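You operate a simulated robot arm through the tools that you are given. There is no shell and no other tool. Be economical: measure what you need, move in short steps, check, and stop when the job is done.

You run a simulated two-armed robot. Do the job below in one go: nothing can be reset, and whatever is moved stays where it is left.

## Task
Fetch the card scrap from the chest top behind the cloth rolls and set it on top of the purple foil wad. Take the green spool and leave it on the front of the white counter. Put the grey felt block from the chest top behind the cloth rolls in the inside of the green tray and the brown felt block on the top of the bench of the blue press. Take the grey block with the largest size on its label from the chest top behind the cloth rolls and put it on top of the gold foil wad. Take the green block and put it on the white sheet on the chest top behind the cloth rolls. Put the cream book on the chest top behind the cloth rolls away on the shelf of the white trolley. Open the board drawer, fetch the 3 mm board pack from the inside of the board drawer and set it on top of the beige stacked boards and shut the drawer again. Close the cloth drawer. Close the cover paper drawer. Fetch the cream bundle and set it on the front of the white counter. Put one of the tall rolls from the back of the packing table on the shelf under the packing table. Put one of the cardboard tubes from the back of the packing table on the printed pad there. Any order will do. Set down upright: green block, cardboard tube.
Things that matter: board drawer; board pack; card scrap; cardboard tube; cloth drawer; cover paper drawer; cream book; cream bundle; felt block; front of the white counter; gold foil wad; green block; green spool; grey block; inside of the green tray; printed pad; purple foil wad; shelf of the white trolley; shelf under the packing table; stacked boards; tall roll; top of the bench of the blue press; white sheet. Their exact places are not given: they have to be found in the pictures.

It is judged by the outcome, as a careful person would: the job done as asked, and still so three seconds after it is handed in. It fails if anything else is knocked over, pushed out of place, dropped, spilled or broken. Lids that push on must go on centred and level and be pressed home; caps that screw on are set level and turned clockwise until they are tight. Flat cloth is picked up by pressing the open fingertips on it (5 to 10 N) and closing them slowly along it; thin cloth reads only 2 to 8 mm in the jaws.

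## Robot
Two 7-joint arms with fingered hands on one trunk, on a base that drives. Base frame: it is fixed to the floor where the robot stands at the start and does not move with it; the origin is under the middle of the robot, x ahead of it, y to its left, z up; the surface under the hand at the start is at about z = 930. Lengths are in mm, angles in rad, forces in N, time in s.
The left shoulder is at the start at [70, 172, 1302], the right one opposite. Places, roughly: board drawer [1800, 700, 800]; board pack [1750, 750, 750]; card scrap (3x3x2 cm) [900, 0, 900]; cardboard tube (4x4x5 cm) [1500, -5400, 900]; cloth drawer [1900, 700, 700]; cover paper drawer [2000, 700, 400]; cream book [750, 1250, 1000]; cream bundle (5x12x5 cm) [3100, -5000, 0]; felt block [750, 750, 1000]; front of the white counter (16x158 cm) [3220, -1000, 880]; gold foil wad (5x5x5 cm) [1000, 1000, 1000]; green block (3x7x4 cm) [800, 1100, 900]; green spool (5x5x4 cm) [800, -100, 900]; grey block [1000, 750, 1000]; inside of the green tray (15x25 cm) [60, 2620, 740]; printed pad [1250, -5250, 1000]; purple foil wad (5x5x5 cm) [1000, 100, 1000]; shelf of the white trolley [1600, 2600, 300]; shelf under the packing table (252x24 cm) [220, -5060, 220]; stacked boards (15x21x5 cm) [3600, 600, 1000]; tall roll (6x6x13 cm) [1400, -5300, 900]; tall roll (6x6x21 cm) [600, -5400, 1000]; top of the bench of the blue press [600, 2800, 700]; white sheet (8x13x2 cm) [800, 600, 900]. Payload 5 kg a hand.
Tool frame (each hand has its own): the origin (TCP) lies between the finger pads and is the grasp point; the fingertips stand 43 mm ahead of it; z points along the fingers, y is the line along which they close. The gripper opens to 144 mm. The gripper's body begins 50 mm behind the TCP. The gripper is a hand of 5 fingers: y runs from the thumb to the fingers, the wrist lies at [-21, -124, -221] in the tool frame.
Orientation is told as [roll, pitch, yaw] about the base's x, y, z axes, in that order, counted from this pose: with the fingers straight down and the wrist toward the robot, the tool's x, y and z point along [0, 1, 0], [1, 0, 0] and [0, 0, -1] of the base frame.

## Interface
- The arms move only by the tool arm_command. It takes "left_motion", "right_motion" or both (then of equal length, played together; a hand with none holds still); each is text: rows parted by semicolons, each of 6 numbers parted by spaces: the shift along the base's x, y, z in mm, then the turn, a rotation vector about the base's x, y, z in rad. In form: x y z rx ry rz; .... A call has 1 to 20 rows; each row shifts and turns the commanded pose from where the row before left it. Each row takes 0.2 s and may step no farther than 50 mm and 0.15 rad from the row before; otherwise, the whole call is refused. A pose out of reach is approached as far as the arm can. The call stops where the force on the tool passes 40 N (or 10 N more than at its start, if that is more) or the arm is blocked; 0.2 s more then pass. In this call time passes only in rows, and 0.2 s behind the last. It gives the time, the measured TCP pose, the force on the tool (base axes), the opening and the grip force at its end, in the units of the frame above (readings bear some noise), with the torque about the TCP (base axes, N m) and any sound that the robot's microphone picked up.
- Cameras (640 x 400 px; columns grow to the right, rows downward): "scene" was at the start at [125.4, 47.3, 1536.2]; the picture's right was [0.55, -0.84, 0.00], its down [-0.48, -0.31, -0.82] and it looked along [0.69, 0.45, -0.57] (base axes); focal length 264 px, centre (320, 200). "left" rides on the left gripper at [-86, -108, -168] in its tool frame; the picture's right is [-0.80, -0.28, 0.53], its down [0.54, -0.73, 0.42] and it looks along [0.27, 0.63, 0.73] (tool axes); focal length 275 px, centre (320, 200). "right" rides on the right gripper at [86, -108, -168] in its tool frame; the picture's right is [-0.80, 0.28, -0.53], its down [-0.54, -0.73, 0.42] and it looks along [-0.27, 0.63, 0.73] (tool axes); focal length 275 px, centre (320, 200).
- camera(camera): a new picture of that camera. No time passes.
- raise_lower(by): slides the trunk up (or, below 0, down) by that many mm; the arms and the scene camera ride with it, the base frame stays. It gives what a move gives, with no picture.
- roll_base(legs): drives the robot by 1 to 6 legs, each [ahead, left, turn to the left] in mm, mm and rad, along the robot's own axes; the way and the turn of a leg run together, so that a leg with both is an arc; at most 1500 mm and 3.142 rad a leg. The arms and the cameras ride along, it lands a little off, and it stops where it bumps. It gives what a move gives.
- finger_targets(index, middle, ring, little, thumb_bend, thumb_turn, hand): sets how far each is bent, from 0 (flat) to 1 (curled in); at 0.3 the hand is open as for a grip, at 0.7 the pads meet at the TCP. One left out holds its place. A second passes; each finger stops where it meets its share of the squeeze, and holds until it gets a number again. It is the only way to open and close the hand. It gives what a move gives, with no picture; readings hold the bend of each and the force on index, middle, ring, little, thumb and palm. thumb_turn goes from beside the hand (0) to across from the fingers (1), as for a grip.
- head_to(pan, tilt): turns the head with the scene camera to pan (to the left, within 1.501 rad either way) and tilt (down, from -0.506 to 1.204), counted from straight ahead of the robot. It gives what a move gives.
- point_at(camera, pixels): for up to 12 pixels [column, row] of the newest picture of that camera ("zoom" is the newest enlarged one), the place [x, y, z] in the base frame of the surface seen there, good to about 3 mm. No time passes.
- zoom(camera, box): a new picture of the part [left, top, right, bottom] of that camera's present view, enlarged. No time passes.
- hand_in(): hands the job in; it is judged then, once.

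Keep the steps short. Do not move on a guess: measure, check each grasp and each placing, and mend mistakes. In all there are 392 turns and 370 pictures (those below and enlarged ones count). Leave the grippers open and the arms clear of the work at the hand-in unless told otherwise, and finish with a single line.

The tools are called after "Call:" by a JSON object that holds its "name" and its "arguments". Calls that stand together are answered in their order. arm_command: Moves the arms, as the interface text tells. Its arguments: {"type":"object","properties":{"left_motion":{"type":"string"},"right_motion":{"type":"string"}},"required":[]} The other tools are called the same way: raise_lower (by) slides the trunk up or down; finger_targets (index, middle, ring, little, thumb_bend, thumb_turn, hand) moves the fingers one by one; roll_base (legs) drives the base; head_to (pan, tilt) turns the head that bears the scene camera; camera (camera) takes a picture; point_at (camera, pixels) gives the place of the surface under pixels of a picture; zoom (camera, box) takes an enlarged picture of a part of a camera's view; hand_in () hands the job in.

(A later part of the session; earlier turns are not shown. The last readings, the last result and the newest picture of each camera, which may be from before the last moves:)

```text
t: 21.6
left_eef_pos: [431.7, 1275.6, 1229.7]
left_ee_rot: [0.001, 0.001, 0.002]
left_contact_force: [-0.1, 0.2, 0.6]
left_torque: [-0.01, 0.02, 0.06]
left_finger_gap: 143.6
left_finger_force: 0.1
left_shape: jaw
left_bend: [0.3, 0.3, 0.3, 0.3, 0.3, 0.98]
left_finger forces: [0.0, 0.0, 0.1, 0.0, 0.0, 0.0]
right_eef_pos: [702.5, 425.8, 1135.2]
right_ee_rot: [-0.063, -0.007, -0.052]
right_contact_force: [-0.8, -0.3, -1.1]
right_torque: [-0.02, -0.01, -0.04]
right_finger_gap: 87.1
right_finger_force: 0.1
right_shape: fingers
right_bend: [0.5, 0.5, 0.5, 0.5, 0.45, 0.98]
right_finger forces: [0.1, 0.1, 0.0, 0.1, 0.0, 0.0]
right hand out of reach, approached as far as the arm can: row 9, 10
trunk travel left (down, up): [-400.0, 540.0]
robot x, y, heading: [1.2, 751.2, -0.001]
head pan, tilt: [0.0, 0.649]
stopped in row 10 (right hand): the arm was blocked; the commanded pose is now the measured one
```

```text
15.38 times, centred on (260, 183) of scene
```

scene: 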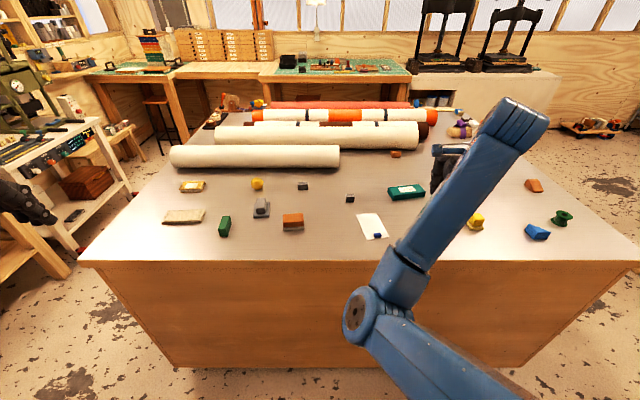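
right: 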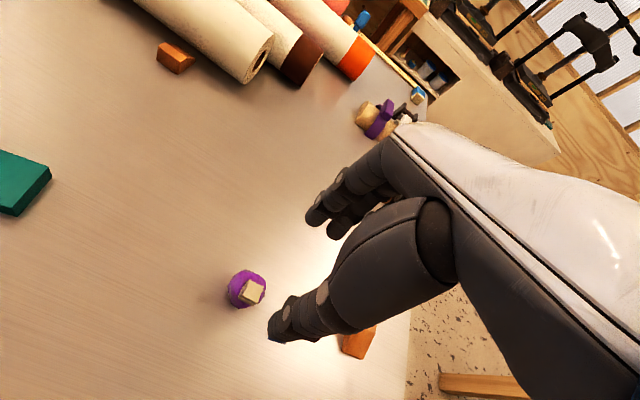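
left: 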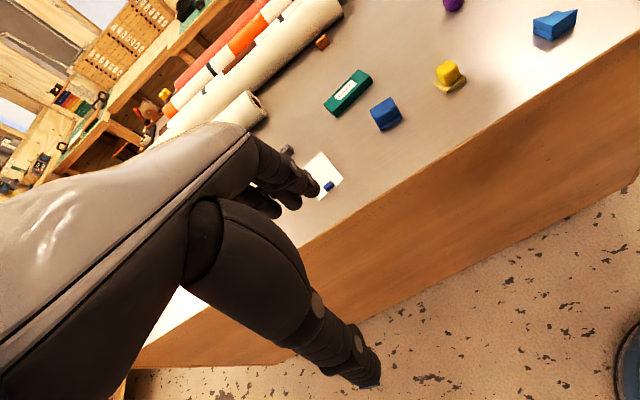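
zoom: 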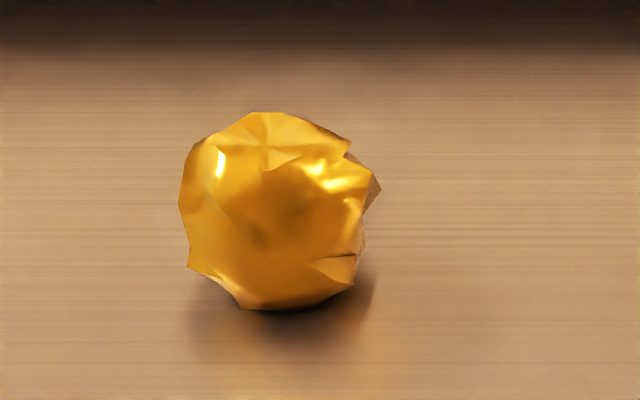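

I drive forward 130 mm, which leaves >500 mm to the chest front.

Call:
{"name": "roll_base", "arguments": {"legs": [[130, 0, 0]]}}

Call:
{"name": "camera", "arguments": {"camera": "left"}}

```text
t: 22.8
left_eef_pos: [560.0, 1277.4, 1230.2]
left_ee_rot: [-0.001, 0.001, 0.004]
left_contact_force: [0.6, -0.7, 0.0]
left_torque: [-0.01, -0.01, 0.0]
left_finger_gap: 143.6
left_finger_force: 0.1
left_shape: jaw
left_bend: [0.3, 0.3, 0.3, 0.3, 0.3, 0.98]
left_finger forces: [0.0, 0.0, 0.0, 0.0, 0.1, 0.0]
right_eef_pos: [829.7, 426.8, 1134.7]
right_ee_rot: [-0.064, -0.006, -0.052]
right_contact_force: [0.5, 0.3, -1.1]
right_torque: [0.03, 0.0, 0.0]
right_finger_gap: 87.3
right_finger_force: 0.0
right_shape: fingers
right_bend: [0.5, 0.5, 0.5, 0.5, 0.45, 0.98]
right_finger forces: [0.0, 0.0, 0.0, 0.0, 0.0, 0.0]
trunk travel left (down, up): [-400.0, 540.0]
robot x, y, heading: [129.4, 752.8, 0.006]
head pan, tilt: [0.0, 0.649]
```

```text
339 pictures are left
```

left: 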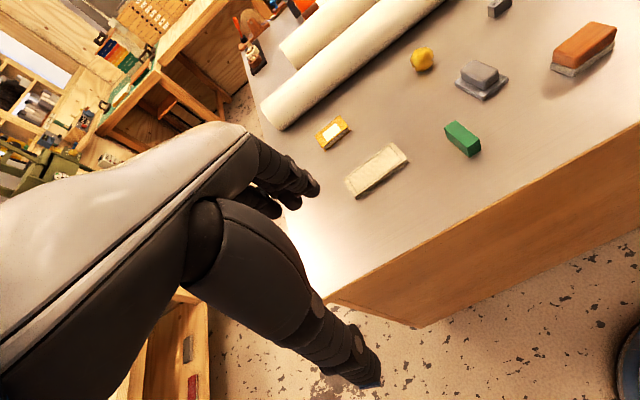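

Move the left hand over the 40 mm block.

Call:
{"name": "arm_command", "arguments": {"left_motion": "31.6 -33 -7.9 0 0 0; 31.6 -33 -7.9 0 0 0; 31.6 -33 -7.9 0 0 0; 31.6 -33 -7.9 0 0 0; 31.6 -33 -7.9 0 0 0; 31.6 -33 -7.9 0 0 0; 31.6 -33 -7.9 0 0 0; 31.6 -33 -7.9 0 0 0; 31.6 -33 -7.9 0 0 0; 31.6 -33 -7.9 0 0 0; 31.6 -33 -7.9 0 0 0; 31.6 -33 -7.9 0 0 0; 31.6 -33 -7.9 0 0 0; 31.6 -33 -7.9 0 0 0"}}

Call:
{"name": "finger_targets", "arguments": {"hand": "left", "index": 0.5, "middle": 0.5, "ring": 0.5, "little": 0.5, "thumb_bend": 0.5}}

Call:
{"name": "camera", "arguments": {"camera": "left"}}

```text
t: 25.8
left_eef_pos: [946.6, 872.6, 1132.2]
left_ee_rot: [0.0, 0.0, 0.001]
left_contact_force: [0.3, -0.3, 0.7]
left_torque: [-0.01, -0.03, 0.02]
left_finger_gap: 143.7
left_finger_force: 0.0
left_shape: jaw
left_bend: [0.3, 0.3, 0.3, 0.3, 0.3, 0.97]
left_finger forces: [0.1, 0.0, 0.1, 0.0, 0.0, 0.1]
left hand out of reach, approached as far as the arm can: row 13, 14
right_eef_pos: [829.9, 426.8, 1135.7]
right_ee_rot: [-0.064, -0.009, -0.052]
right_contact_force: [-0.6, 0.0, -0.1]
right_torque: [0.01, -0.04, -0.02]
right_finger_gap: 87.1
right_finger_force: 0.1
right_shape: fingers
right_bend: [0.5, 0.5, 0.5, 0.5, 0.45, 0.98]
right_finger forces: [0.1, 0.0, 0.1, 0.0, 0.0, 0.0]
trunk travel left (down, up): [-400.0, 540.0]
robot x, y, heading: [130.6, 752.0, 0.004]
head pan, tilt: [0.0, 0.649]
```

```text
t: 26.8
left_eef_pos: [948.5, 873.0, 1132.3]
left_ee_rot: [-0.001, -0.001, 0.001]
left_contact_force: [0.4, -0.6, -0.5]
left_torque: [-0.01, 0.01, -0.02]
left_finger_gap: 79.0
left_finger_force: 0.1
left_shape: fingers
left_bend: [0.5, 0.5, 0.5, 0.5, 0.5, 0.97]
left_finger forces: [0.0, 0.0, 0.0, 0.0, 0.0, 0.0]
right_eef_pos: [831.4, 426.8, 1135.3]
right_ee_rot: [-0.064, -0.007, -0.051]
right_contact_force: [0.5, -1.5, -0.1]
right_torque: [0.01, 0.02, 0.02]
right_finger_gap: 87.3
right_finger_force: 0.1
right_shape: fingers
right_bend: [0.5, 0.5, 0.5, 0.5, 0.45, 0.98]
right_finger forces: [0.0, 0.1, 0.2, 0.1, 0.0, 0.0]
trunk travel left (down, up): [-400.0, 540.0]
robot x, y, heading: [127.7, 754.7, -0.003]
head pan, tilt: [0.0, 0.649]
```

```text
338 pictures are left
```

left: 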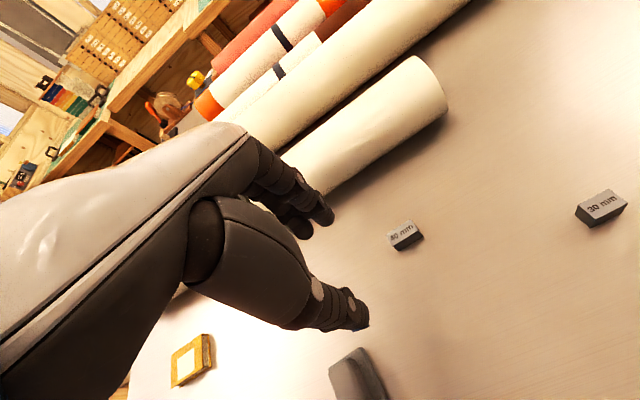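

The left arm can't reach that far across; I drive right 150 and ahead 60 so block and wad lie at the left arm's good side.

Call:
{"name": "roll_base", "arguments": {"legs": [[60, -150, 0]]}}

Call:
{"name": "arm_command", "arguments": {"left_motion": "0 0 0 0 0 0"}}

Call:
{"name": "camera", "arguments": {"camera": "left"}}

```text
t: 28.3
left_eef_pos: [1008.2, 723.9, 1132.1]
left_ee_rot: [-0.002, 0.001, 0.002]
left_contact_force: [0.0, 0.7, 1.2]
left_torque: [0.0, 0.0, 0.0]
left_finger_gap: 79.1
left_finger_force: 0.1
left_shape: fingers
left_bend: [0.5, 0.5, 0.5, 0.5, 0.5, 0.97]
left_finger forces: [0.0, 0.0, 0.0, 0.0, 0.0, 0.0]
right_eef_pos: [891.0, 277.5, 1136.3]
right_ee_rot: [-0.063, -0.007, -0.05]
right_contact_force: [1.1, 0.8, 0.0]
right_torque: [-0.01, -0.01, 0.01]
right_finger_gap: 87.3
right_finger_force: 0.1
right_shape: fingers
right_bend: [0.5, 0.5, 0.5, 0.5, 0.45, 0.98]
right_finger forces: [0.0, 0.0, 0.1, 0.1, 0.1, 0.1]
trunk travel left (down, up): [-400.0, 540.0]
robot x, y, heading: [188.7, 599.7, 0.008]
head pan, tilt: [0.0, 0.649]
```

```text
t: 28.7
left_eef_pos: [1007.5, 723.7, 1131.0]
left_ee_rot: [-0.001, 0.001, 0.003]
left_contact_force: [-0.1, 0.6, -0.3]
left_torque: [-0.06, -0.03, 0.01]
left_finger_gap: 79.3
left_finger_force: 0.0
left_shape: fingers
left_bend: [0.5, 0.5, 0.5, 0.5, 0.5, 0.97]
left_finger forces: [0.0, 0.1, 0.0, 0.1, 0.0, 0.0]
right_eef_pos: [890.8, 277.3, 1136.3]
right_ee_rot: [-0.066, -0.008, -0.051]
right_contact_force: [0.1, -0.1, 0.0]
right_torque: [-0.05, -0.02, -0.03]
right_finger_gap: 87.0
right_finger_force: 0.1
right_shape: fingers
right_bend: [0.5, 0.5, 0.5, 0.5, 0.45, 0.98]
right_finger forces: [0.0, 0.0, 0.0, 0.0, 0.0, 0.0]
trunk travel left (down, up): [-400.0, 540.0]
robot x, y, heading: [189.5, 606.3, 0.002]
head pan, tilt: [0.0, 0.649]
```

```text
337 pictures are left
```

left: 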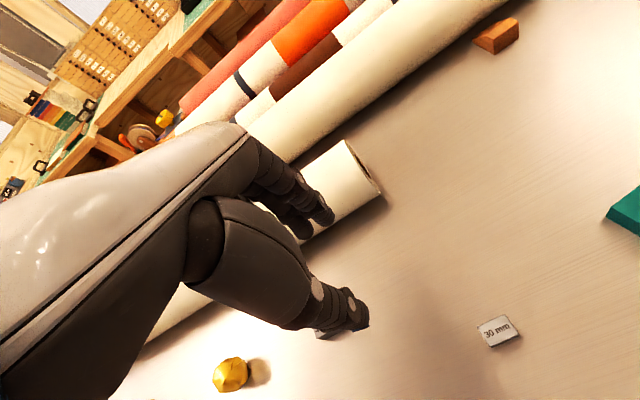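

I measure the near roll to avoid touching it, then step to the block.

Call:
{"name": "point_at", "arguments": {"camera": "left", "pixels": [[345, 165], [375, 195], [330, 160], [200, 310], [240, 375], [231, 372], [260, 372]]}}

Call:
{"name": "arm_command", "arguments": {"left_motion": "-1 30 -20 0 0 0; -1 30 -20 0 0 0; -2 32 -20 0 0 0"}}

Call:
{"name": "camera", "arguments": {"camera": "left"}}

```text
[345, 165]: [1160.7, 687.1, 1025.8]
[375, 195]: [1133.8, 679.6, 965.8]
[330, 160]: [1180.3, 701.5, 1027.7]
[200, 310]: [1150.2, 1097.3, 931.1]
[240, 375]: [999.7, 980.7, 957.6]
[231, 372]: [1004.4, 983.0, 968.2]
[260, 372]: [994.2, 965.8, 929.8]
```

```text
t: 29.5
left_eef_pos: [1004.0, 815.7, 1070.6]
left_ee_rot: [-0.001, -0.001, 0.001]
left_contact_force: [0.7, 1.4, 0.2]
left_torque: [0.0, 0.05, 0.0]
left_finger_gap: 79.2
left_finger_force: 0.0
left_shape: fingers
left_bend: [0.5, 0.5, 0.5, 0.5, 0.5, 0.98]
left_finger forces: [0.0, 0.0, 0.0, 0.1, 0.0, 0.1]
right_eef_pos: [890.4, 276.9, 1135.1]
right_ee_rot: [-0.065, -0.009, -0.051]
right_contact_force: [-0.4, 0.1, 0.0]
right_torque: [-0.01, -0.01, -0.01]
right_finger_gap: 87.1
right_finger_force: 0.1
right_shape: fingers
right_bend: [0.5, 0.5, 0.5, 0.5, 0.45, 0.98]
right_finger forces: [0.1, 0.0, 0.0, 0.0, 0.0, 0.1]
trunk travel left (down, up): [-400.0, 540.0]
robot x, y, heading: [187.6, 599.4, 0.002]
head pan, tilt: [0.0, 0.649]
```

```text
336 pictures are left
```

left: 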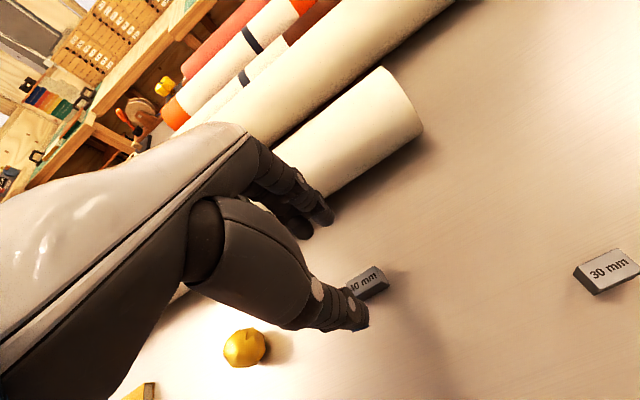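

I measure the block from here.

Call:
{"name": "point_at", "arguments": {"camera": "left", "pixels": [[378, 268], [384, 277], [360, 290], [352, 283], [366, 280], [372, 292], [388, 284]]}}

```text
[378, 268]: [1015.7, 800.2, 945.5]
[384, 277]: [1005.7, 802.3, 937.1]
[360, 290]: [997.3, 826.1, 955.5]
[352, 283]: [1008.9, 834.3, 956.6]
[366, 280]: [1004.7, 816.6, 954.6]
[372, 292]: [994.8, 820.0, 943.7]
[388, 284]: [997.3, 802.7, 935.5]
```

Block spans x 995–1015, y 799–838. Lower over it and close index, middle and thumb.

Call:
{"name": "arm_command", "arguments": {"left_motion": "1 2 -30 0 0 0; 0 0 -30 0 0 0; 0 0 -27 0 0 0"}}

Call:
{"name": "finger_targets", "arguments": {"hand": "left", "index": 0.72, "middle": 0.72, "thumb_bend": 0.72}}

Call:
{"name": "zoom", "arguments": {"camera": "left", "box": [240, 180, 440, 340]}}

```text
t: 30.3
left_eef_pos: [1004.0, 817.5, 984.6]
left_ee_rot: [-0.002, 0.0, 0.001]
left_contact_force: [0.8, 0.2, 0.4]
left_torque: [0.01, 0.03, 0.01]
left_finger_gap: 79.2
left_finger_force: 0.0
left_shape: fingers
left_bend: [0.5, 0.5, 0.5, 0.5, 0.5, 0.98]
left_finger forces: [0.1, 0.0, 0.0, 0.1, 0.1, 0.0]
right_eef_pos: [892.4, 276.6, 1134.3]
right_ee_rot: [-0.066, -0.008, -0.052]
right_contact_force: [0.4, -0.1, -0.6]
right_torque: [-0.02, 0.04, -0.02]
right_finger_gap: 86.9
right_finger_force: 0.0
right_shape: fingers
right_bend: [0.5, 0.5, 0.5, 0.5, 0.45, 0.98]
right_finger forces: [0.0, 0.0, 0.0, 0.0, 0.0, 0.0]
trunk travel left (down, up): [-400.0, 540.0]
robot x, y, heading: [191.3, 605.8, 0.003]
head pan, tilt: [0.0, 0.649]
```

```text
t: 31.3
left_eef_pos: [1004.1, 816.9, 985.3]
left_ee_rot: [0.001, 0.0, 0.002]
left_contact_force: [-0.8, 0.1, 0.2]
left_torque: [-0.01, 0.02, 0.0]
left_finger_gap: 21.4
left_finger_force: 12.2
left_shape: fingers
left_bend: [0.71, 0.71, 0.5, 0.5, 0.66, 0.96]
left_finger forces: [8.9, 3.1, 0.0, 0.0, 12.3, 0.0]
right_eef_pos: [892.1, 277.0, 1135.5]
right_ee_rot: [-0.065, -0.008, -0.052]
right_contact_force: [-0.4, 0.0, 0.1]
right_torque: [0.0, 0.02, -0.03]
right_finger_gap: 87.2
right_finger_force: 0.0
right_shape: fingers
right_bend: [0.5, 0.5, 0.5, 0.5, 0.45, 0.98]
right_finger forces: [0.1, 0.1, 0.0, 0.1, 0.0, 0.1]
trunk travel left (down, up): [-400.0, 540.0]
robot x, y, heading: [184.3, 600.9, 0.001]
head pan, tilt: [0.0, 0.649]
```

```text
2.50 times, centred on (340, 260) of left
```

zoom: 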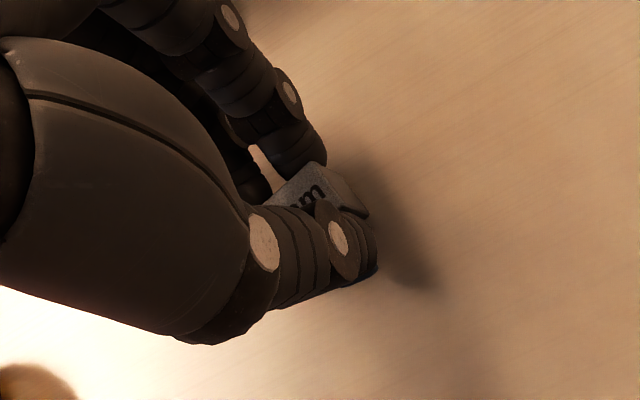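

Gripped (gap 21.4). Squeeze a little more and lift.

Call:
{"name": "finger_targets", "arguments": {"hand": "left", "index": 0.77, "middle": 0.77, "thumb_bend": 0.77}}

Call:
{"name": "arm_command", "arguments": {"left_motion": "0 0 25 0 0 0; 0 0 40 0 0 0; 0 0 30 0 0 0; 0 0 10 0 0 0"}}

Call:
{"name": "camera", "arguments": {"camera": "left"}}

```text
t: 32.3
left_eef_pos: [1003.9, 817.1, 985.7]
left_ee_rot: [-0.001, 0.001, 0.003]
left_contact_force: [2.0, 1.1, -0.8]
left_torque: [0.03, 0.01, -0.01]
left_finger_gap: 21.1
left_finger_force: 23.6
left_shape: fingers
left_bend: [0.72, 0.75, 0.5, 0.5, 0.67, 0.94]
left_finger forces: [13.9, 10.0, 0.1, 0.0, 23.6, 0.0]
right_eef_pos: [892.2, 277.1, 1134.1]
right_ee_rot: [-0.064, -0.007, -0.052]
right_contact_force: [0.1, 0.1, 0.0]
right_torque: [0.01, 0.0, -0.03]
right_finger_gap: 87.4
right_finger_force: 0.0
right_shape: fingers
right_bend: [0.5, 0.5, 0.5, 0.5, 0.45, 0.98]
right_finger forces: [0.0, 0.1, 0.0, 0.0, 0.1, 0.0]
trunk travel left (down, up): [-400.0, 540.0]
robot x, y, heading: [185.5, 601.8, 0.003]
head pan, tilt: [0.0, 0.649]
```

```text
t: 33.3
left_eef_pos: [1004.8, 815.8, 1089.2]
left_ee_rot: [-0.002, 0.0, 0.002]
left_contact_force: [-0.6, -0.6, -2.0]
left_torque: [0.03, -0.01, 0.02]
left_finger_gap: 21.3
left_finger_force: 22.7
left_shape: fingers
left_bend: [0.72, 0.76, 0.5, 0.5, 0.67, 0.94]
left_finger forces: [14.2, 9.0, 0.0, 0.0, 23.3, 0.0]
right_eef_pos: [892.4, 277.5, 1135.2]
right_ee_rot: [-0.066, -0.006, -0.052]
right_contact_force: [-0.5, 0.5, 0.6]
right_torque: [-0.02, 0.03, 0.01]
right_finger_gap: 87.3
right_finger_force: 0.0
right_shape: fingers
right_bend: [0.5, 0.5, 0.5, 0.5, 0.45, 0.98]
right_finger forces: [0.0, 0.0, 0.0, 0.0, 0.1, 0.0]
trunk travel left (down, up): [-400.0, 540.0]
robot x, y, heading: [185.6, 603.8, -0.0]
head pan, tilt: [0.0, 0.649]
```

```text
334 pictures are left
```

left: 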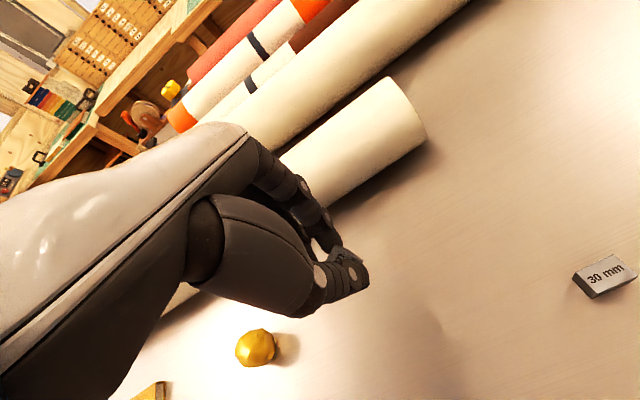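

Held. I measure the gold wad in this view.

Call:
{"name": "point_at", "arguments": {"camera": "left", "pixels": [[256, 347], [256, 333], [240, 342], [272, 345], [265, 340], [250, 355], [262, 358], [248, 336], [270, 354]]}}

Call:
{"name": "zoom", "arguments": {"camera": "left", "box": [210, 300, 320, 370]}}

```text
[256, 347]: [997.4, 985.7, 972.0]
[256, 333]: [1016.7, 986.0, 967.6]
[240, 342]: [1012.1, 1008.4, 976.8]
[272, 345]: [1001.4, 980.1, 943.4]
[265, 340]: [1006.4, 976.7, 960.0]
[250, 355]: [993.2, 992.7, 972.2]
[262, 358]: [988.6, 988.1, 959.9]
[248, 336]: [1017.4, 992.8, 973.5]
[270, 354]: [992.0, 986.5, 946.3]
```

```text
5.71 times, centred on (265, 335) of left
```

zoom: 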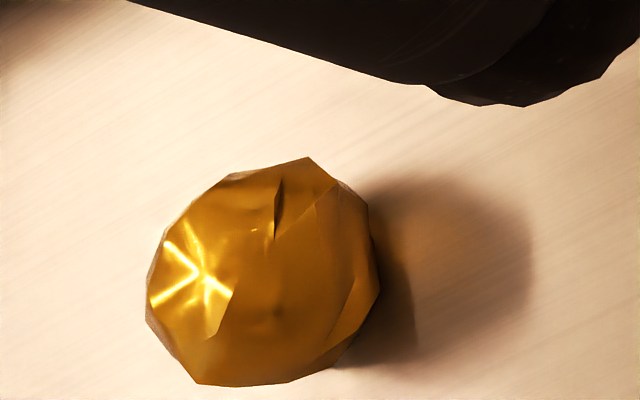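

Wad centre ≈ (1007, 997), top ≈ 976. Carry the block there and lower to a few mm above.

Call:
{"name": "arm_command", "arguments": {"left_motion": "0.5 45 0 0 0 0; 0.5 45 0 0 0 0; 0.5 45 0 0 0 0; 0.5 45 0 0 0 0; 0 0 -25 0 0 0; 0 0 -22 0 0 0"}}

Call:
{"name": "camera", "arguments": {"camera": "left"}}

Call:
{"name": "zoom", "arguments": {"camera": "left", "box": [280, 200, 408, 300]}}

```text
t: 34.7
left_eef_pos: [1008.6, 998.5, 1040.9]
left_ee_rot: [-0.001, 0.0, 0.002]
left_contact_force: [-0.1, -0.2, -1.3]
left_torque: [0.0, -0.03, -0.04]
left_finger_gap: 20.4
left_finger_force: 22.5
left_shape: fingers
left_bend: [0.72, 0.76, 0.5, 0.5, 0.67, 0.94]
left_finger forces: [13.6, 9.1, 0.1, 0.0, 22.6, 0.0]
right_eef_pos: [891.8, 277.9, 1134.7]
right_ee_rot: [-0.065, -0.008, -0.051]
right_contact_force: [-0.2, 0.8, -0.9]
right_torque: [-0.01, 0.0, -0.02]
right_finger_gap: 87.1
right_finger_force: 0.0
right_shape: fingers
right_bend: [0.5, 0.5, 0.5, 0.5, 0.45, 0.98]
right_finger forces: [0.0, 0.0, 0.1, 0.0, 0.0, 0.0]
trunk travel left (down, up): [-400.0, 540.0]
robot x, y, heading: [186.5, 603.0, 0.0]
head pan, tilt: [0.0, 0.649]
```

```text
332 pictures are left
```

left: 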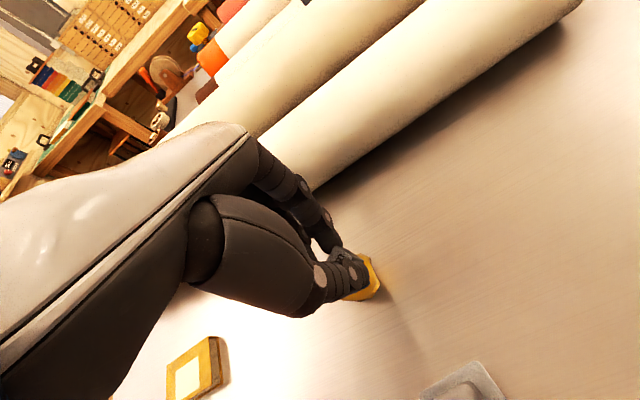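

```text
4.00 times, centred on (344, 250) of left
```

zoom: 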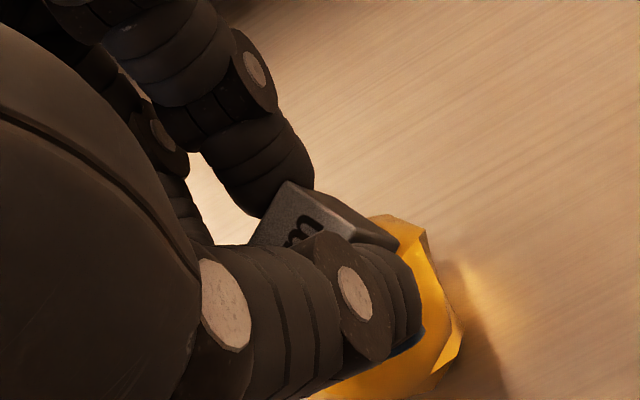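

I measure the block's position and the wad under it.

Call:
{"name": "point_at", "arguments": {"camera": "zoom", "pixels": [[285, 195], [380, 235], [300, 220], [350, 215], [410, 230], [440, 300], [420, 370], [265, 235], [400, 225]]}}

Call:
{"name": "zoom", "arguments": {"camera": "scene", "box": [100, 120, 228, 200]}}

```text
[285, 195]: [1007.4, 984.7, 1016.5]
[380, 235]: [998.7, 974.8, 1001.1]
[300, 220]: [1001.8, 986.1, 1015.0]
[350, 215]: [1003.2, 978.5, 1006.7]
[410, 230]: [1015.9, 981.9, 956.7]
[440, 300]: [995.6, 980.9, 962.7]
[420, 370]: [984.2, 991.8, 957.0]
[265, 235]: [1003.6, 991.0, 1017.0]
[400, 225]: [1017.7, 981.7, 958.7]
```

```text
5.00 times, centred on (164, 160) of scene
```

zoom: 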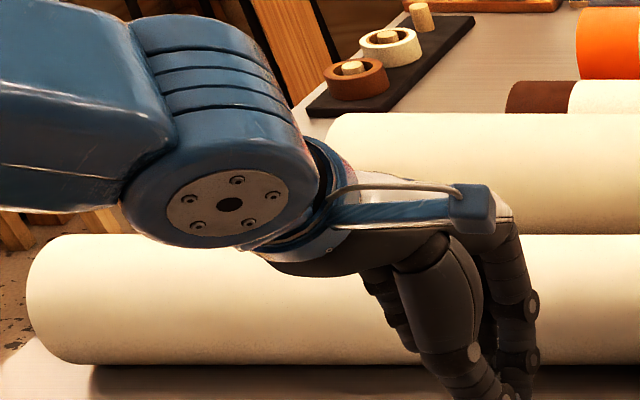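

Nearly centred; I shift -3 in y, and lower slowly until contact.

Call:
{"name": "arm_command", "arguments": {"left_motion": "-1 -3 -3 0 0 0; 0 0 -3 0 0 0"}}

Call:
{"name": "arm_command", "arguments": {"left_motion": "0 0 -2 0 0 0"}}

Call:
{"name": "arm_command", "arguments": {"left_motion": "0 0 -1.5 0 0 0"}}

```text
t: 35.3
left_eef_pos: [1006.2, 994.1, 1035.8]
left_ee_rot: [-0.001, 0.001, 0.001]
left_contact_force: [-0.5, 0.4, -2.3]
left_torque: [-0.02, -0.02, 0.0]
left_finger_gap: 20.2
left_finger_force: 22.7
left_shape: fingers
left_bend: [0.72, 0.76, 0.5, 0.5, 0.67, 0.94]
left_finger forces: [13.6, 8.4, 0.0, 0.1, 22.3, 0.0]
right_eef_pos: [891.8, 277.4, 1135.3]
right_ee_rot: [-0.065, -0.007, -0.05]
right_contact_force: [0.0, 0.3, -1.0]
right_torque: [-0.01, -0.04, 0.0]
right_finger_gap: 87.0
right_finger_force: 0.0
right_shape: fingers
right_bend: [0.5, 0.5, 0.5, 0.5, 0.45, 0.98]
right_finger forces: [0.0, 0.0, 0.0, 0.0, 0.0, 0.0]
trunk travel left (down, up): [-400.0, 540.0]
robot x, y, heading: [190.5, 599.0, 0.001]
head pan, tilt: [0.0, 0.649]
```

```text
t: 35.7
left_eef_pos: [1005.5, 995.3, 1035.7]
left_ee_rot: [0.0, -0.002, 0.002]
left_contact_force: [0.5, 0.1, -1.6]
left_torque: [0.01, -0.03, 0.01]
left_finger_gap: 20.1
left_finger_force: 22.4
left_shape: fingers
left_bend: [0.72, 0.76, 0.5, 0.5, 0.67, 0.94]
left_finger forces: [13.8, 8.5, 0.1, 0.0, 22.3, 0.0]
right_eef_pos: [892.1, 276.2, 1134.1]
right_ee_rot: [-0.064, -0.007, -0.051]
right_contact_force: [0.0, 0.3, 0.1]
right_torque: [0.01, -0.01, -0.03]
right_finger_gap: 87.2
right_finger_force: 0.0
right_shape: fingers
right_bend: [0.5, 0.5, 0.5, 0.5, 0.45, 0.98]
right_finger forces: [0.1, 0.1, 0.0, 0.1, 0.0, 0.0]
trunk travel left (down, up): [-400.0, 540.0]
robot x, y, heading: [189.5, 599.7, 0.003]
head pan, tilt: [0.0, 0.649]
```

```text
t: 36.1
left_eef_pos: [1004.8, 994.2, 1033.7]
left_ee_rot: [0.0, 0.002, 0.003]
left_contact_force: [-0.9, 0.4, -2.0]
left_torque: [0.01, 0.0, 0.0]
left_finger_gap: 20.1
left_finger_force: 22.5
left_shape: fingers
left_bend: [0.72, 0.76, 0.5, 0.5, 0.67, 0.94]
left_finger forces: [13.7, 8.4, 0.0, 0.1, 22.4, 0.0]
right_eef_pos: [890.6, 276.2, 1134.7]
right_ee_rot: [-0.065, -0.008, -0.051]
right_contact_force: [1.1, 0.9, -0.6]
right_torque: [-0.03, -0.03, 0.01]
right_finger_gap: 87.1
right_finger_force: 0.1
right_shape: fingers
right_bend: [0.5, 0.5, 0.5, 0.5, 0.45, 0.98]
right_finger forces: [0.0, 0.0, 0.0, 0.1, 0.0, 0.0]
trunk travel left (down, up): [-400.0, 540.0]
robot x, y, heading: [187.3, 603.2, 0.0]
head pan, tilt: [0.0, 0.649]
```

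No contact yet (still about -2 N weight). Continue down.

Call:
{"name": "arm_command", "arguments": {"left_motion": "0.5 1 -2 0 0 0"}}

Call:
{"name": "arm_command", "arguments": {"left_motion": "0 0 -2 0 0 0"}}

Call:
{"name": "arm_command", "arguments": {"left_motion": "0 0 -1.5 0 0 0"}}

```text
t: 36.5
left_eef_pos: [1006.1, 995.7, 1030.5]
left_ee_rot: [-0.001, 0.002, 0.002]
left_contact_force: [-0.3, 0.2, -1.0]
left_torque: [0.01, -0.03, -0.03]
left_finger_gap: 20.1
left_finger_force: 22.6
left_shape: fingers
left_bend: [0.72, 0.76, 0.5, 0.5, 0.67, 0.94]
left_finger forces: [13.6, 8.4, 0.0, 0.1, 22.3, 0.1]
right_eef_pos: [891.7, 276.1, 1134.0]
right_ee_rot: [-0.063, -0.008, -0.05]
right_contact_force: [-0.1, -0.9, 0.1]
right_torque: [0.0, 0.01, 0.01]
right_finger_gap: 87.2
right_finger_force: 0.1
right_shape: fingers
right_bend: [0.5, 0.5, 0.5, 0.5, 0.45, 0.98]
right_finger forces: [0.0, 0.0, 0.1, 0.0, 0.0, 0.0]
trunk travel left (down, up): [-400.0, 540.0]
robot x, y, heading: [189.3, 601.3, 0.004]
head pan, tilt: [0.0, 0.649]
```

```text
t: 36.9
left_eef_pos: [1006.3, 995.2, 1027.4]
left_ee_rot: [0.0, 0.0, 0.001]
left_contact_force: [0.5, -0.1, -2.0]
left_torque: [0.03, -0.02, -0.01]
left_finger_gap: 20.2
left_finger_force: 21.9
left_shape: fingers
left_bend: [0.72, 0.76, 0.5, 0.5, 0.67, 0.94]
left_finger forces: [13.7, 8.5, 0.0, 0.0, 22.3, 0.0]
right_eef_pos: [892.1, 276.7, 1135.0]
right_ee_rot: [-0.066, -0.006, -0.05]
right_contact_force: [0.4, 0.4, 0.6]
right_torque: [0.01, -0.02, 0.02]
right_finger_gap: 87.1
right_finger_force: 0.1
right_shape: fingers
right_bend: [0.5, 0.5, 0.5, 0.5, 0.45, 0.98]
right_finger forces: [0.0, 0.0, 0.0, 0.0, 0.1, 0.0]
trunk travel left (down, up): [-400.0, 540.0]
robot x, y, heading: [188.8, 602.9, 0.001]
head pan, tilt: [0.0, 0.649]
```

```text
t: 37.3
left_eef_pos: [1006.0, 994.6, 1027.9]
left_ee_rot: [-0.001, 0.001, 0.001]
left_contact_force: [-0.1, 0.9, 0.0]
left_torque: [0.02, 0.03, 0.0]
left_finger_gap: 20.1
left_finger_force: 22.8
left_shape: fingers
left_bend: [0.72, 0.76, 0.5, 0.5, 0.67, 0.94]
left_finger forces: [13.6, 8.7, 0.1, 0.0, 22.4, 0.1]
right_eef_pos: [889.6, 275.4, 1135.9]
right_ee_rot: [-0.066, -0.007, -0.05]
right_contact_force: [0.8, -0.5, -0.5]
right_torque: [-0.01, 0.03, 0.0]
right_finger_gap: 87.3
right_finger_force: 0.1
right_shape: fingers
right_bend: [0.5, 0.5, 0.5, 0.5, 0.45, 0.98]
right_finger forces: [0.1, 0.0, 0.1, 0.1, 0.0, 0.0]
trunk travel left (down, up): [-400.0, 540.0]
robot x, y, heading: [190.6, 604.9, -0.001]
head pan, tilt: [0.0, 0.649]
```

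Contact is just beginning. One more step and a look.

Call:
{"name": "arm_command", "arguments": {"left_motion": "0 0 -1.5 0 0 0"}}

Call:
{"name": "zoom", "arguments": {"camera": "left", "box": [280, 200, 408, 300]}}

Call:
{"name": "point_at", "arguments": {"camera": "zoom", "pixels": [[285, 195], [380, 235], [300, 220], [335, 205], [400, 235], [430, 300], [265, 235]]}}

```text
t: 37.7
left_eef_pos: [1006.2, 994.9, 1026.1]
left_ee_rot: [0.0, 0.0, 0.001]
left_contact_force: [0.0, 0.7, 2.1]
left_torque: [0.07, 0.04, -0.04]
left_finger_gap: 20.0
left_finger_force: 23.0
left_shape: fingers
left_bend: [0.72, 0.76, 0.5, 0.5, 0.67, 0.94]
left_finger forces: [13.6, 9.5, 0.1, 0.1, 22.6, 0.0]
right_eef_pos: [890.5, 277.1, 1136.3]
right_ee_rot: [-0.065, -0.007, -0.05]
right_contact_force: [0.1, -0.3, 0.0]
right_torque: [0.02, 0.02, 0.0]
right_finger_gap: 87.1
right_finger_force: 0.0
right_shape: fingers
right_bend: [0.5, 0.5, 0.5, 0.5, 0.45, 0.98]
right_finger forces: [0.0, 0.0, 0.1, 0.0, 0.0, 0.0]
trunk travel left (down, up): [-400.0, 540.0]
robot x, y, heading: [187.3, 603.8, -0.001]
head pan, tilt: [0.0, 0.649]
```

```text
4.00 times, centred on (344, 250) of left
```

zoom: 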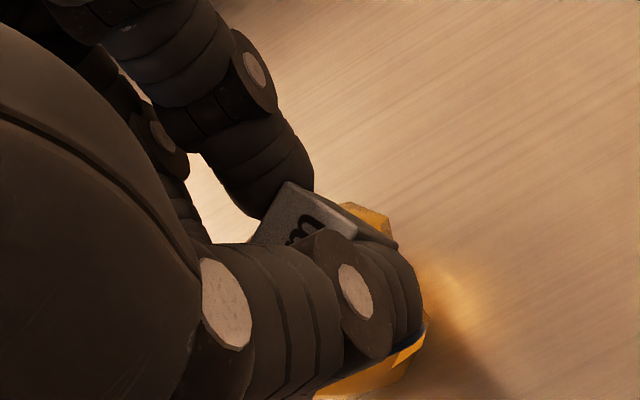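

```text
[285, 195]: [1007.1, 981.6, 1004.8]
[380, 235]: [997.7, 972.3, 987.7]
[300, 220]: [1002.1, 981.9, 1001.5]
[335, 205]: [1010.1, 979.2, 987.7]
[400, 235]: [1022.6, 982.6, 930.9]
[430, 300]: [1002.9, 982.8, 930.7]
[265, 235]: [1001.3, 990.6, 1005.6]
```

Torque suggests the contact is toward +y; I lift 4 mm, shift (+2,+6) to put the block on the wad's peak, and lower again.

Call:
{"name": "arm_command", "arguments": {"left_motion": "0 0 4 0 0 0; 2 6 0 0 0 0; 0 0 -3 0 0 0"}}

Call:
{"name": "arm_command", "arguments": {"left_motion": "0 0 -2 0 0 0"}}

Call:
{"name": "arm_command", "arguments": {"left_motion": "0 0 -1.5 0 0 0"}}

```text
t: 38.5
left_eef_pos: [1008.7, 1001.7, 1027.4]
left_ee_rot: [0.001, 0.002, 0.001]
left_contact_force: [-0.6, 0.5, 0.3]
left_torque: [0.05, 0.02, -0.02]
left_finger_gap: 20.1
left_finger_force: 22.7
left_shape: fingers
left_bend: [0.72, 0.76, 0.5, 0.5, 0.67, 0.94]
left_finger forces: [13.6, 9.1, 0.1, 0.0, 22.5, 0.0]
right_eef_pos: [892.6, 275.7, 1136.1]
right_ee_rot: [-0.066, -0.006, -0.05]
right_contact_force: [-0.2, 0.2, 0.0]
right_torque: [0.01, -0.01, 0.01]
right_finger_gap: 86.9
right_finger_force: 0.0
right_shape: fingers
right_bend: [0.5, 0.5, 0.5, 0.5, 0.45, 0.98]
right_finger forces: [0.0, 0.0, 0.0, 0.0, 0.0, 0.0]
trunk travel left (down, up): [-400.0, 540.0]
robot x, y, heading: [188.0, 600.9, 0.011]
head pan, tilt: [0.0, 0.649]
```

```text
t: 38.9
left_eef_pos: [1008.5, 1000.4, 1026.6]
left_ee_rot: [-0.003, -0.002, 0.002]
left_contact_force: [-1.4, -0.1, 3.3]
left_torque: [0.09, 0.05, 0.03]
left_finger_gap: 20.1
left_finger_force: 24.0
left_shape: fingers
left_bend: [0.72, 0.76, 0.5, 0.5, 0.68, 0.94]
left_finger forces: [13.2, 11.0, 0.0, 0.1, 22.9, 0.0]
right_eef_pos: [891.5, 276.6, 1135.5]
right_ee_rot: [-0.064, -0.006, -0.05]
right_contact_force: [-0.3, -0.1, -0.5]
right_torque: [-0.01, 0.03, 0.01]
right_finger_gap: 87.3
right_finger_force: 0.1
right_shape: fingers
right_bend: [0.5, 0.5, 0.5, 0.5, 0.45, 0.98]
right_finger forces: [0.0, 0.1, 0.0, 0.0, 0.0, 0.0]
trunk travel left (down, up): [-400.0, 540.0]
robot x, y, heading: [190.1, 602.8, -0.004]
head pan, tilt: [0.0, 0.649]
```

```text
t: 39.3
left_eef_pos: [1008.4, 1001.0, 1025.8]
left_ee_rot: [-0.002, -0.002, 0.002]
left_contact_force: [1.5, -0.2, 10.7]
left_torque: [-0.04, 0.18, -0.01]
left_finger_gap: 19.6
left_finger_force: 24.4
left_shape: fingers
left_bend: [0.72, 0.77, 0.5, 0.5, 0.68, 0.94]
left_finger forces: [14.4, 10.9, 0.0, 0.0, 22.9, 0.1]
right_eef_pos: [891.7, 276.3, 1135.9]
right_ee_rot: [-0.066, -0.01, -0.049]
right_contact_force: [-0.1, 0.7, 0.5]
right_torque: [-0.03, -0.03, 0.0]
right_finger_gap: 87.0
right_finger_force: 0.1
right_shape: fingers
right_bend: [0.5, 0.5, 0.5, 0.5, 0.45, 0.98]
right_finger forces: [0.0, 0.2, 0.1, 0.0, 0.0, 0.0]
trunk travel left (down, up): [-400.0, 540.0]
robot x, y, heading: [184.5, 598.5, 0.003]
head pan, tilt: [0.0, 0.649]
```

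Force is now centred (10 N, little torque). I ease it slightly and open.

Call:
{"name": "arm_command", "arguments": {"left_motion": "0 0 1 0 0 0"}}

Call:
{"name": "finger_targets", "arguments": {"hand": "left", "index": 0.65, "middle": 0.65, "thumb_bend": 0.62}}

Call:
{"name": "zoom", "arguments": {"camera": "left", "box": [280, 200, 408, 300]}}

```text
t: 39.7
left_eef_pos: [1006.9, 1000.3, 1024.9]
left_ee_rot: [0.001, -0.001, 0.002]
left_contact_force: [0.7, 0.3, 10.1]
left_torque: [-0.06, 0.15, 0.01]
left_finger_gap: 19.4
left_finger_force: 24.1
left_shape: fingers
left_bend: [0.72, 0.76, 0.5, 0.5, 0.68, 0.94]
left_finger forces: [15.0, 10.1, 0.0, 0.1, 22.9, 0.0]
right_eef_pos: [890.2, 276.0, 1134.8]
right_ee_rot: [-0.066, -0.008, -0.05]
right_contact_force: [0.6, -1.0, -0.2]
right_torque: [0.04, 0.0, 0.03]
right_finger_gap: 87.2
right_finger_force: 0.2
right_shape: fingers
right_bend: [0.5, 0.5, 0.5, 0.5, 0.45, 0.98]
right_finger forces: [0.0, 0.0, 0.0, 0.0, 0.0, 0.1]
trunk travel left (down, up): [-400.0, 540.0]
robot x, y, heading: [190.2, 601.5, 0.002]
head pan, tilt: [0.0, 0.649]
```

```text
t: 40.7
left_eef_pos: [1008.6, 1002.0, 1024.9]
left_ee_rot: [0.001, 0.0, -0.001]
left_contact_force: [-0.2, -0.3, -0.6]
left_torque: [0.01, 0.03, 0.01]
left_finger_gap: 30.5
left_finger_force: 0.6
left_shape: fingers
left_bend: [0.65, 0.65, 0.5, 0.5, 0.62, 0.97]
left_finger forces: [0.0, 0.1, 0.1, 0.0, 0.3, 0.0]
right_eef_pos: [890.8, 277.1, 1135.2]
right_ee_rot: [-0.066, -0.007, -0.051]
right_contact_force: [0.6, -1.0, -0.6]
right_torque: [0.03, -0.02, 0.03]
right_finger_gap: 87.3
right_finger_force: 0.0
right_shape: fingers
right_bend: [0.5, 0.5, 0.5, 0.5, 0.45, 0.98]
right_finger forces: [0.0, 0.1, 0.0, 0.0, 0.0, 0.0]
trunk travel left (down, up): [-400.0, 540.0]
robot x, y, heading: [189.9, 601.2, 0.003]
head pan, tilt: [0.0, 0.649]
```

```text
4.00 times, centred on (344, 250) of left
```

zoom: 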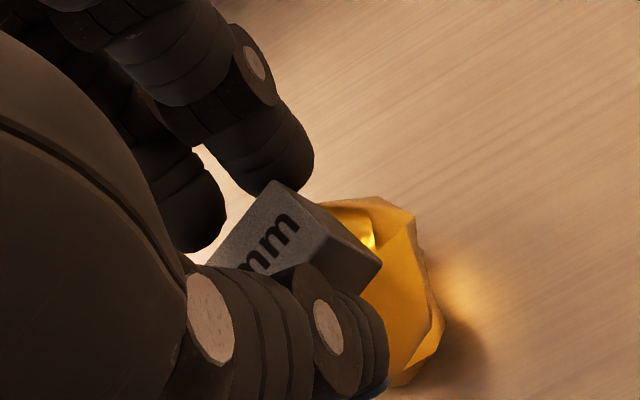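

Released; the thumb barely touches. I measure the block's top for tilt.

Call:
{"name": "point_at", "arguments": {"camera": "zoom", "pixels": [[275, 195], [320, 250], [225, 260], [290, 270], [255, 225], [370, 260], [330, 235], [415, 290], [350, 212]]}}

```text
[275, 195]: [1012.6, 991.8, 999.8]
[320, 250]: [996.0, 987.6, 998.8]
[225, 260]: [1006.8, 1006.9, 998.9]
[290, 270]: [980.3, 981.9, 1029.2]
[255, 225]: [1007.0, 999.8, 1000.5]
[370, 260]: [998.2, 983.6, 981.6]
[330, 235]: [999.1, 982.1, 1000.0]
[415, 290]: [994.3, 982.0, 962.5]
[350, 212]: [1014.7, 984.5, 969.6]
```

Level at z≈999.5. Open fully and lift away.

Call:
{"name": "finger_targets", "arguments": {"hand": "left", "index": 0.5, "middle": 0.5, "thumb_bend": 0.45}}

Call:
{"name": "arm_command", "arguments": {"left_motion": "0 0 15 0 0 0; 0 0 35 0 0 0; 0 0 40 0 0 0; 0 0 40 0 0 0"}}

Call:
{"name": "camera", "arguments": {"camera": "left"}}

Call:
{"name": "camera", "arguments": {"camera": "scene"}}

```text
t: 41.7
left_eef_pos: [1007.7, 1000.3, 1024.9]
left_ee_rot: [0.0, 0.002, 0.002]
left_contact_force: [0.6, -0.4, 0.5]
left_torque: [0.02, -0.01, -0.01]
left_finger_gap: 86.9
left_finger_force: 0.0
left_shape: fingers
left_bend: [0.5, 0.5, 0.5, 0.5, 0.45, 0.97]
left_finger forces: [0.0, 0.0, 0.1, 0.0, 0.1, 0.0]
right_eef_pos: [891.8, 277.8, 1133.9]
right_ee_rot: [-0.064, -0.007, -0.05]
right_contact_force: [0.8, 0.3, 0.8]
right_torque: [-0.05, 0.02, -0.03]
right_finger_gap: 87.4
right_finger_force: 0.0
right_shape: fingers
right_bend: [0.5, 0.5, 0.5, 0.5, 0.45, 0.98]
right_finger forces: [0.0, 0.1, 0.1, 0.0, 0.0, 0.0]
trunk travel left (down, up): [-400.0, 540.0]
robot x, y, heading: [189.5, 601.5, 0.005]
head pan, tilt: [0.0, 0.649]
```

```text
t: 42.7
left_eef_pos: [1007.2, 1000.3, 1155.6]
left_ee_rot: [0.001, 0.001, 0.0]
left_contact_force: [-0.2, 0.7, 0.6]
left_torque: [0.0, 0.02, 0.01]
left_finger_gap: 87.1
left_finger_force: 0.0
left_shape: fingers
left_bend: [0.5, 0.5, 0.5, 0.5, 0.45, 0.97]
left_finger forces: [0.0, 0.0, 0.1, 0.0, 0.1, 0.0]
right_eef_pos: [890.3, 274.8, 1136.4]
right_ee_rot: [-0.065, -0.009, -0.049]
right_contact_force: [-0.9, 0.0, 0.9]
right_torque: [0.0, -0.06, 0.0]
right_finger_gap: 87.3
right_finger_force: 0.1
right_shape: fingers
right_bend: [0.5, 0.5, 0.5, 0.5, 0.45, 0.98]
right_finger forces: [0.1, 0.0, 0.1, 0.1, 0.0, 0.0]
trunk travel left (down, up): [-400.0, 540.0]
robot x, y, heading: [191.7, 601.3, -0.001]
head pan, tilt: [0.0, 0.649]
```

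```text
327 pictures are left
```

left: 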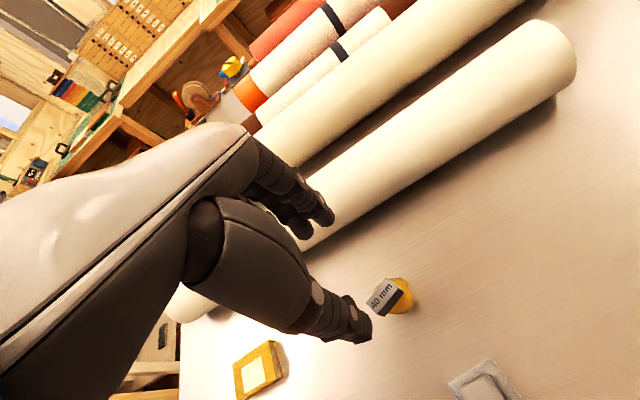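

```text
326 pictures are left
```

scene: 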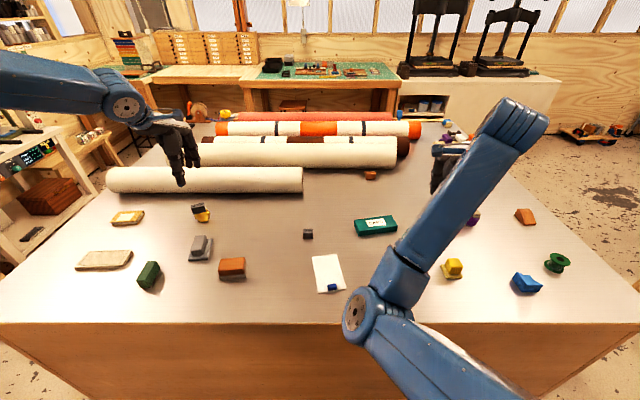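

The 40 mm block sits on the gold wad. Next the green block; I measure it and the sheet.

Call:
{"name": "zoom", "arguments": {"camera": "scene", "box": [120, 240, 200, 300]}}

Call:
{"name": "point_at", "arguments": {"camera": "zoom", "pixels": [[300, 170], [340, 180], [280, 290], [235, 265], [250, 320], [290, 230], [335, 235]]}}

Call:
{"name": "point_at", "arguments": {"camera": "scene", "pixels": [[314, 257], [336, 255], [345, 287], [319, 291], [332, 287], [333, 283], [326, 270]]}}

Call:
{"name": "zoom", "arguments": {"camera": "scene", "box": [290, 240, 370, 300]}}

```text
6.67 times, centred on (160, 270) of scene
```

zoom: 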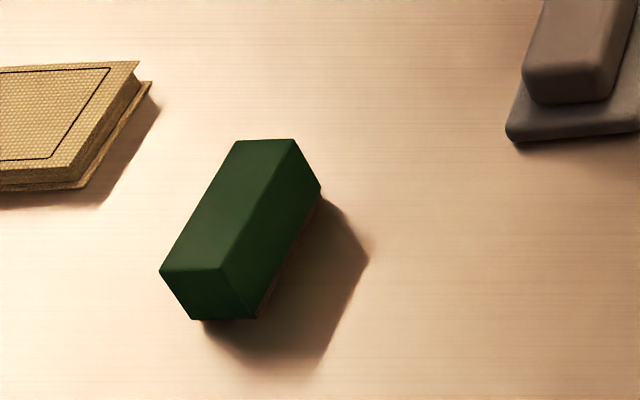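

```text
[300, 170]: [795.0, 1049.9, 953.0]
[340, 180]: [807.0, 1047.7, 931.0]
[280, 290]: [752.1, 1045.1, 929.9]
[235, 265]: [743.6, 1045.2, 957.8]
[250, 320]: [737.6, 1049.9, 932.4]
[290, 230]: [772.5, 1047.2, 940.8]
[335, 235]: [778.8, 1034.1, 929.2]
```

```text
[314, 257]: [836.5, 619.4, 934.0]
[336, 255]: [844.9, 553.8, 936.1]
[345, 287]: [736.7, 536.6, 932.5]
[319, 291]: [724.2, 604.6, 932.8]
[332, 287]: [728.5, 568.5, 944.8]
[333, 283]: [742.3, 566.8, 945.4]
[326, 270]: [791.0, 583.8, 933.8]
```

```text
6.67 times, centred on (330, 270) of scene
```

zoom: 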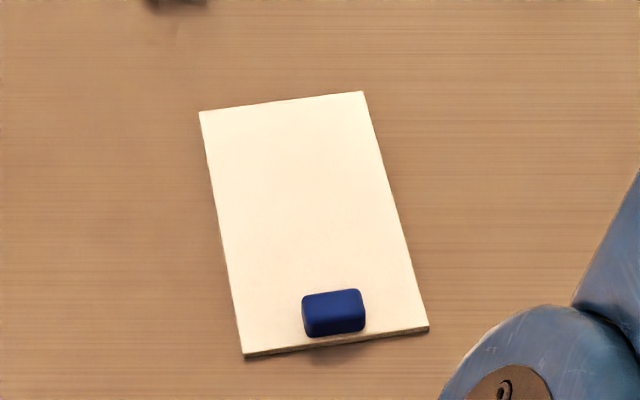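

Sheet centre (far part) ≈ (800, 583), z≈935. Green block's top corners next.

Call:
{"name": "zoom", "arguments": {"camera": "scene", "box": [120, 240, 200, 300]}}

Call:
{"name": "point_at", "arguments": {"camera": "zoom", "pixels": [[240, 147], [288, 145], [217, 263], [168, 266], [228, 205], [190, 300], [240, 310], [310, 185]]}}

```text
6.67 times, centred on (160, 270) of scene
```

zoom: 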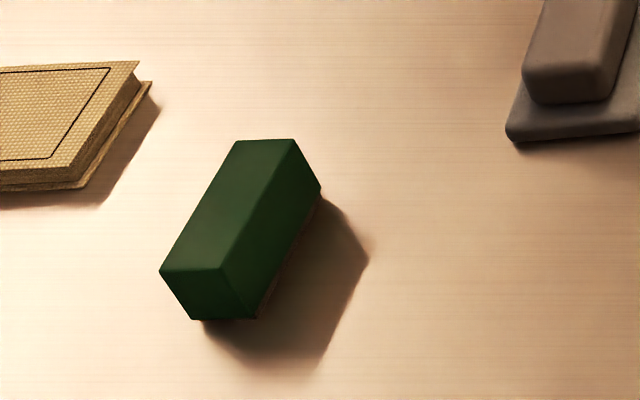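

```text
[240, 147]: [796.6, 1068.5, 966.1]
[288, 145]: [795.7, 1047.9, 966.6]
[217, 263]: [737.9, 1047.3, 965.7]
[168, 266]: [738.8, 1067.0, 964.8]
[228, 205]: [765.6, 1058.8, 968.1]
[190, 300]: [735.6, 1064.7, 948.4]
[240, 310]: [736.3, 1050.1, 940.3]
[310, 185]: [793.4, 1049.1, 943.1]
```

Green block: x 733–801, y 1045–1071, top 967. I'll grip it by its ends (70 mm) with the hand unrotated. Move the left hand above it.

Call:
{"name": "arm_command", "arguments": {"left_motion": "-40 10 0 0 0 0; -40 10 0 0 0 0; -40 10 0 0 0 0; -40 10 0 0 0 0; -40 10 0 0 0 0; -40 8 0 0 0 0; 0 0 -40 0 0 0; 0 0 -40 0 0 0"}}

Call:
{"name": "finger_targets", "arguments": {"hand": "left", "index": 0.43, "middle": 0.43, "ring": 0.43, "little": 0.43, "thumb_bend": 0.43}}

Call:
{"name": "camera", "arguments": {"camera": "left"}}

```text
t: 44.5
left_eef_pos: [770.8, 1059.5, 1074.6]
left_ee_rot: [-0.001, 0.001, 0.003]
left_contact_force: [0.4, 0.6, -1.0]
left_torque: [-0.06, 0.01, 0.01]
left_finger_gap: 87.7
left_finger_force: 0.0
left_shape: fingers
left_bend: [0.5, 0.5, 0.5, 0.5, 0.45, 0.97]
left_finger forces: [0.0, 0.0, 0.0, 0.0, 0.1, 0.0]
right_eef_pos: [892.1, 278.5, 1135.9]
right_ee_rot: [-0.068, -0.006, -0.05]
right_contact_force: [0.0, 0.1, 0.2]
right_torque: [-0.04, 0.05, 0.02]
right_finger_gap: 87.5
right_finger_force: 0.1
right_shape: fingers
right_bend: [0.5, 0.5, 0.5, 0.5, 0.45, 0.98]
right_finger forces: [0.0, 0.0, 0.0, 0.0, 0.0, 0.0]
trunk travel left (down, up): [-400.0, 540.0]
robot x, y, heading: [189.6, 601.7, 0.008]
head pan, tilt: [0.0, 0.649]
```

```text
t: 45.5
left_eef_pos: [769.2, 1058.6, 1075.3]
left_ee_rot: [0.001, 0.001, 0.001]
left_contact_force: [0.1, 1.1, -0.6]
left_torque: [-0.03, -0.01, -0.01]
left_finger_gap: 103.3
left_finger_force: 0.0
left_shape: fingers
left_bend: [0.43, 0.43, 0.43, 0.43, 0.43, 0.97]
left_finger forces: [0.0, 0.0, 0.0, 0.0, 0.0, 0.1]
right_eef_pos: [892.6, 276.6, 1135.2]
right_ee_rot: [-0.065, -0.006, -0.051]
right_contact_force: [0.6, -0.3, -0.2]
right_torque: [-0.01, -0.02, 0.03]
right_finger_gap: 87.2
right_finger_force: 0.0
right_shape: fingers
right_bend: [0.5, 0.5, 0.5, 0.5, 0.45, 0.98]
right_finger forces: [0.1, 0.1, 0.0, 0.1, 0.0, 0.0]
trunk travel left (down, up): [-400.0, 540.0]
robot x, y, heading: [188.4, 599.5, 0.003]
head pan, tilt: [0.0, 0.649]
```

```text
322 pictures are left
```

left: 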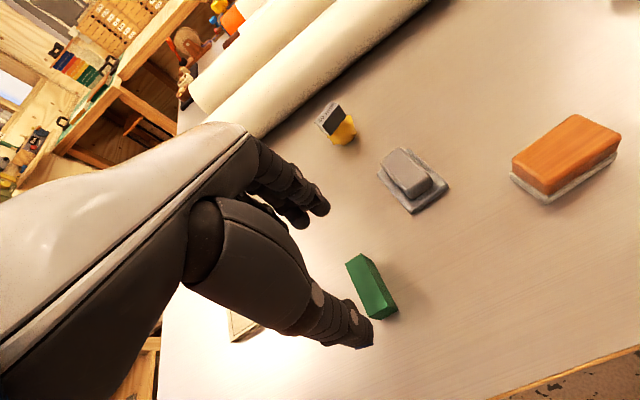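

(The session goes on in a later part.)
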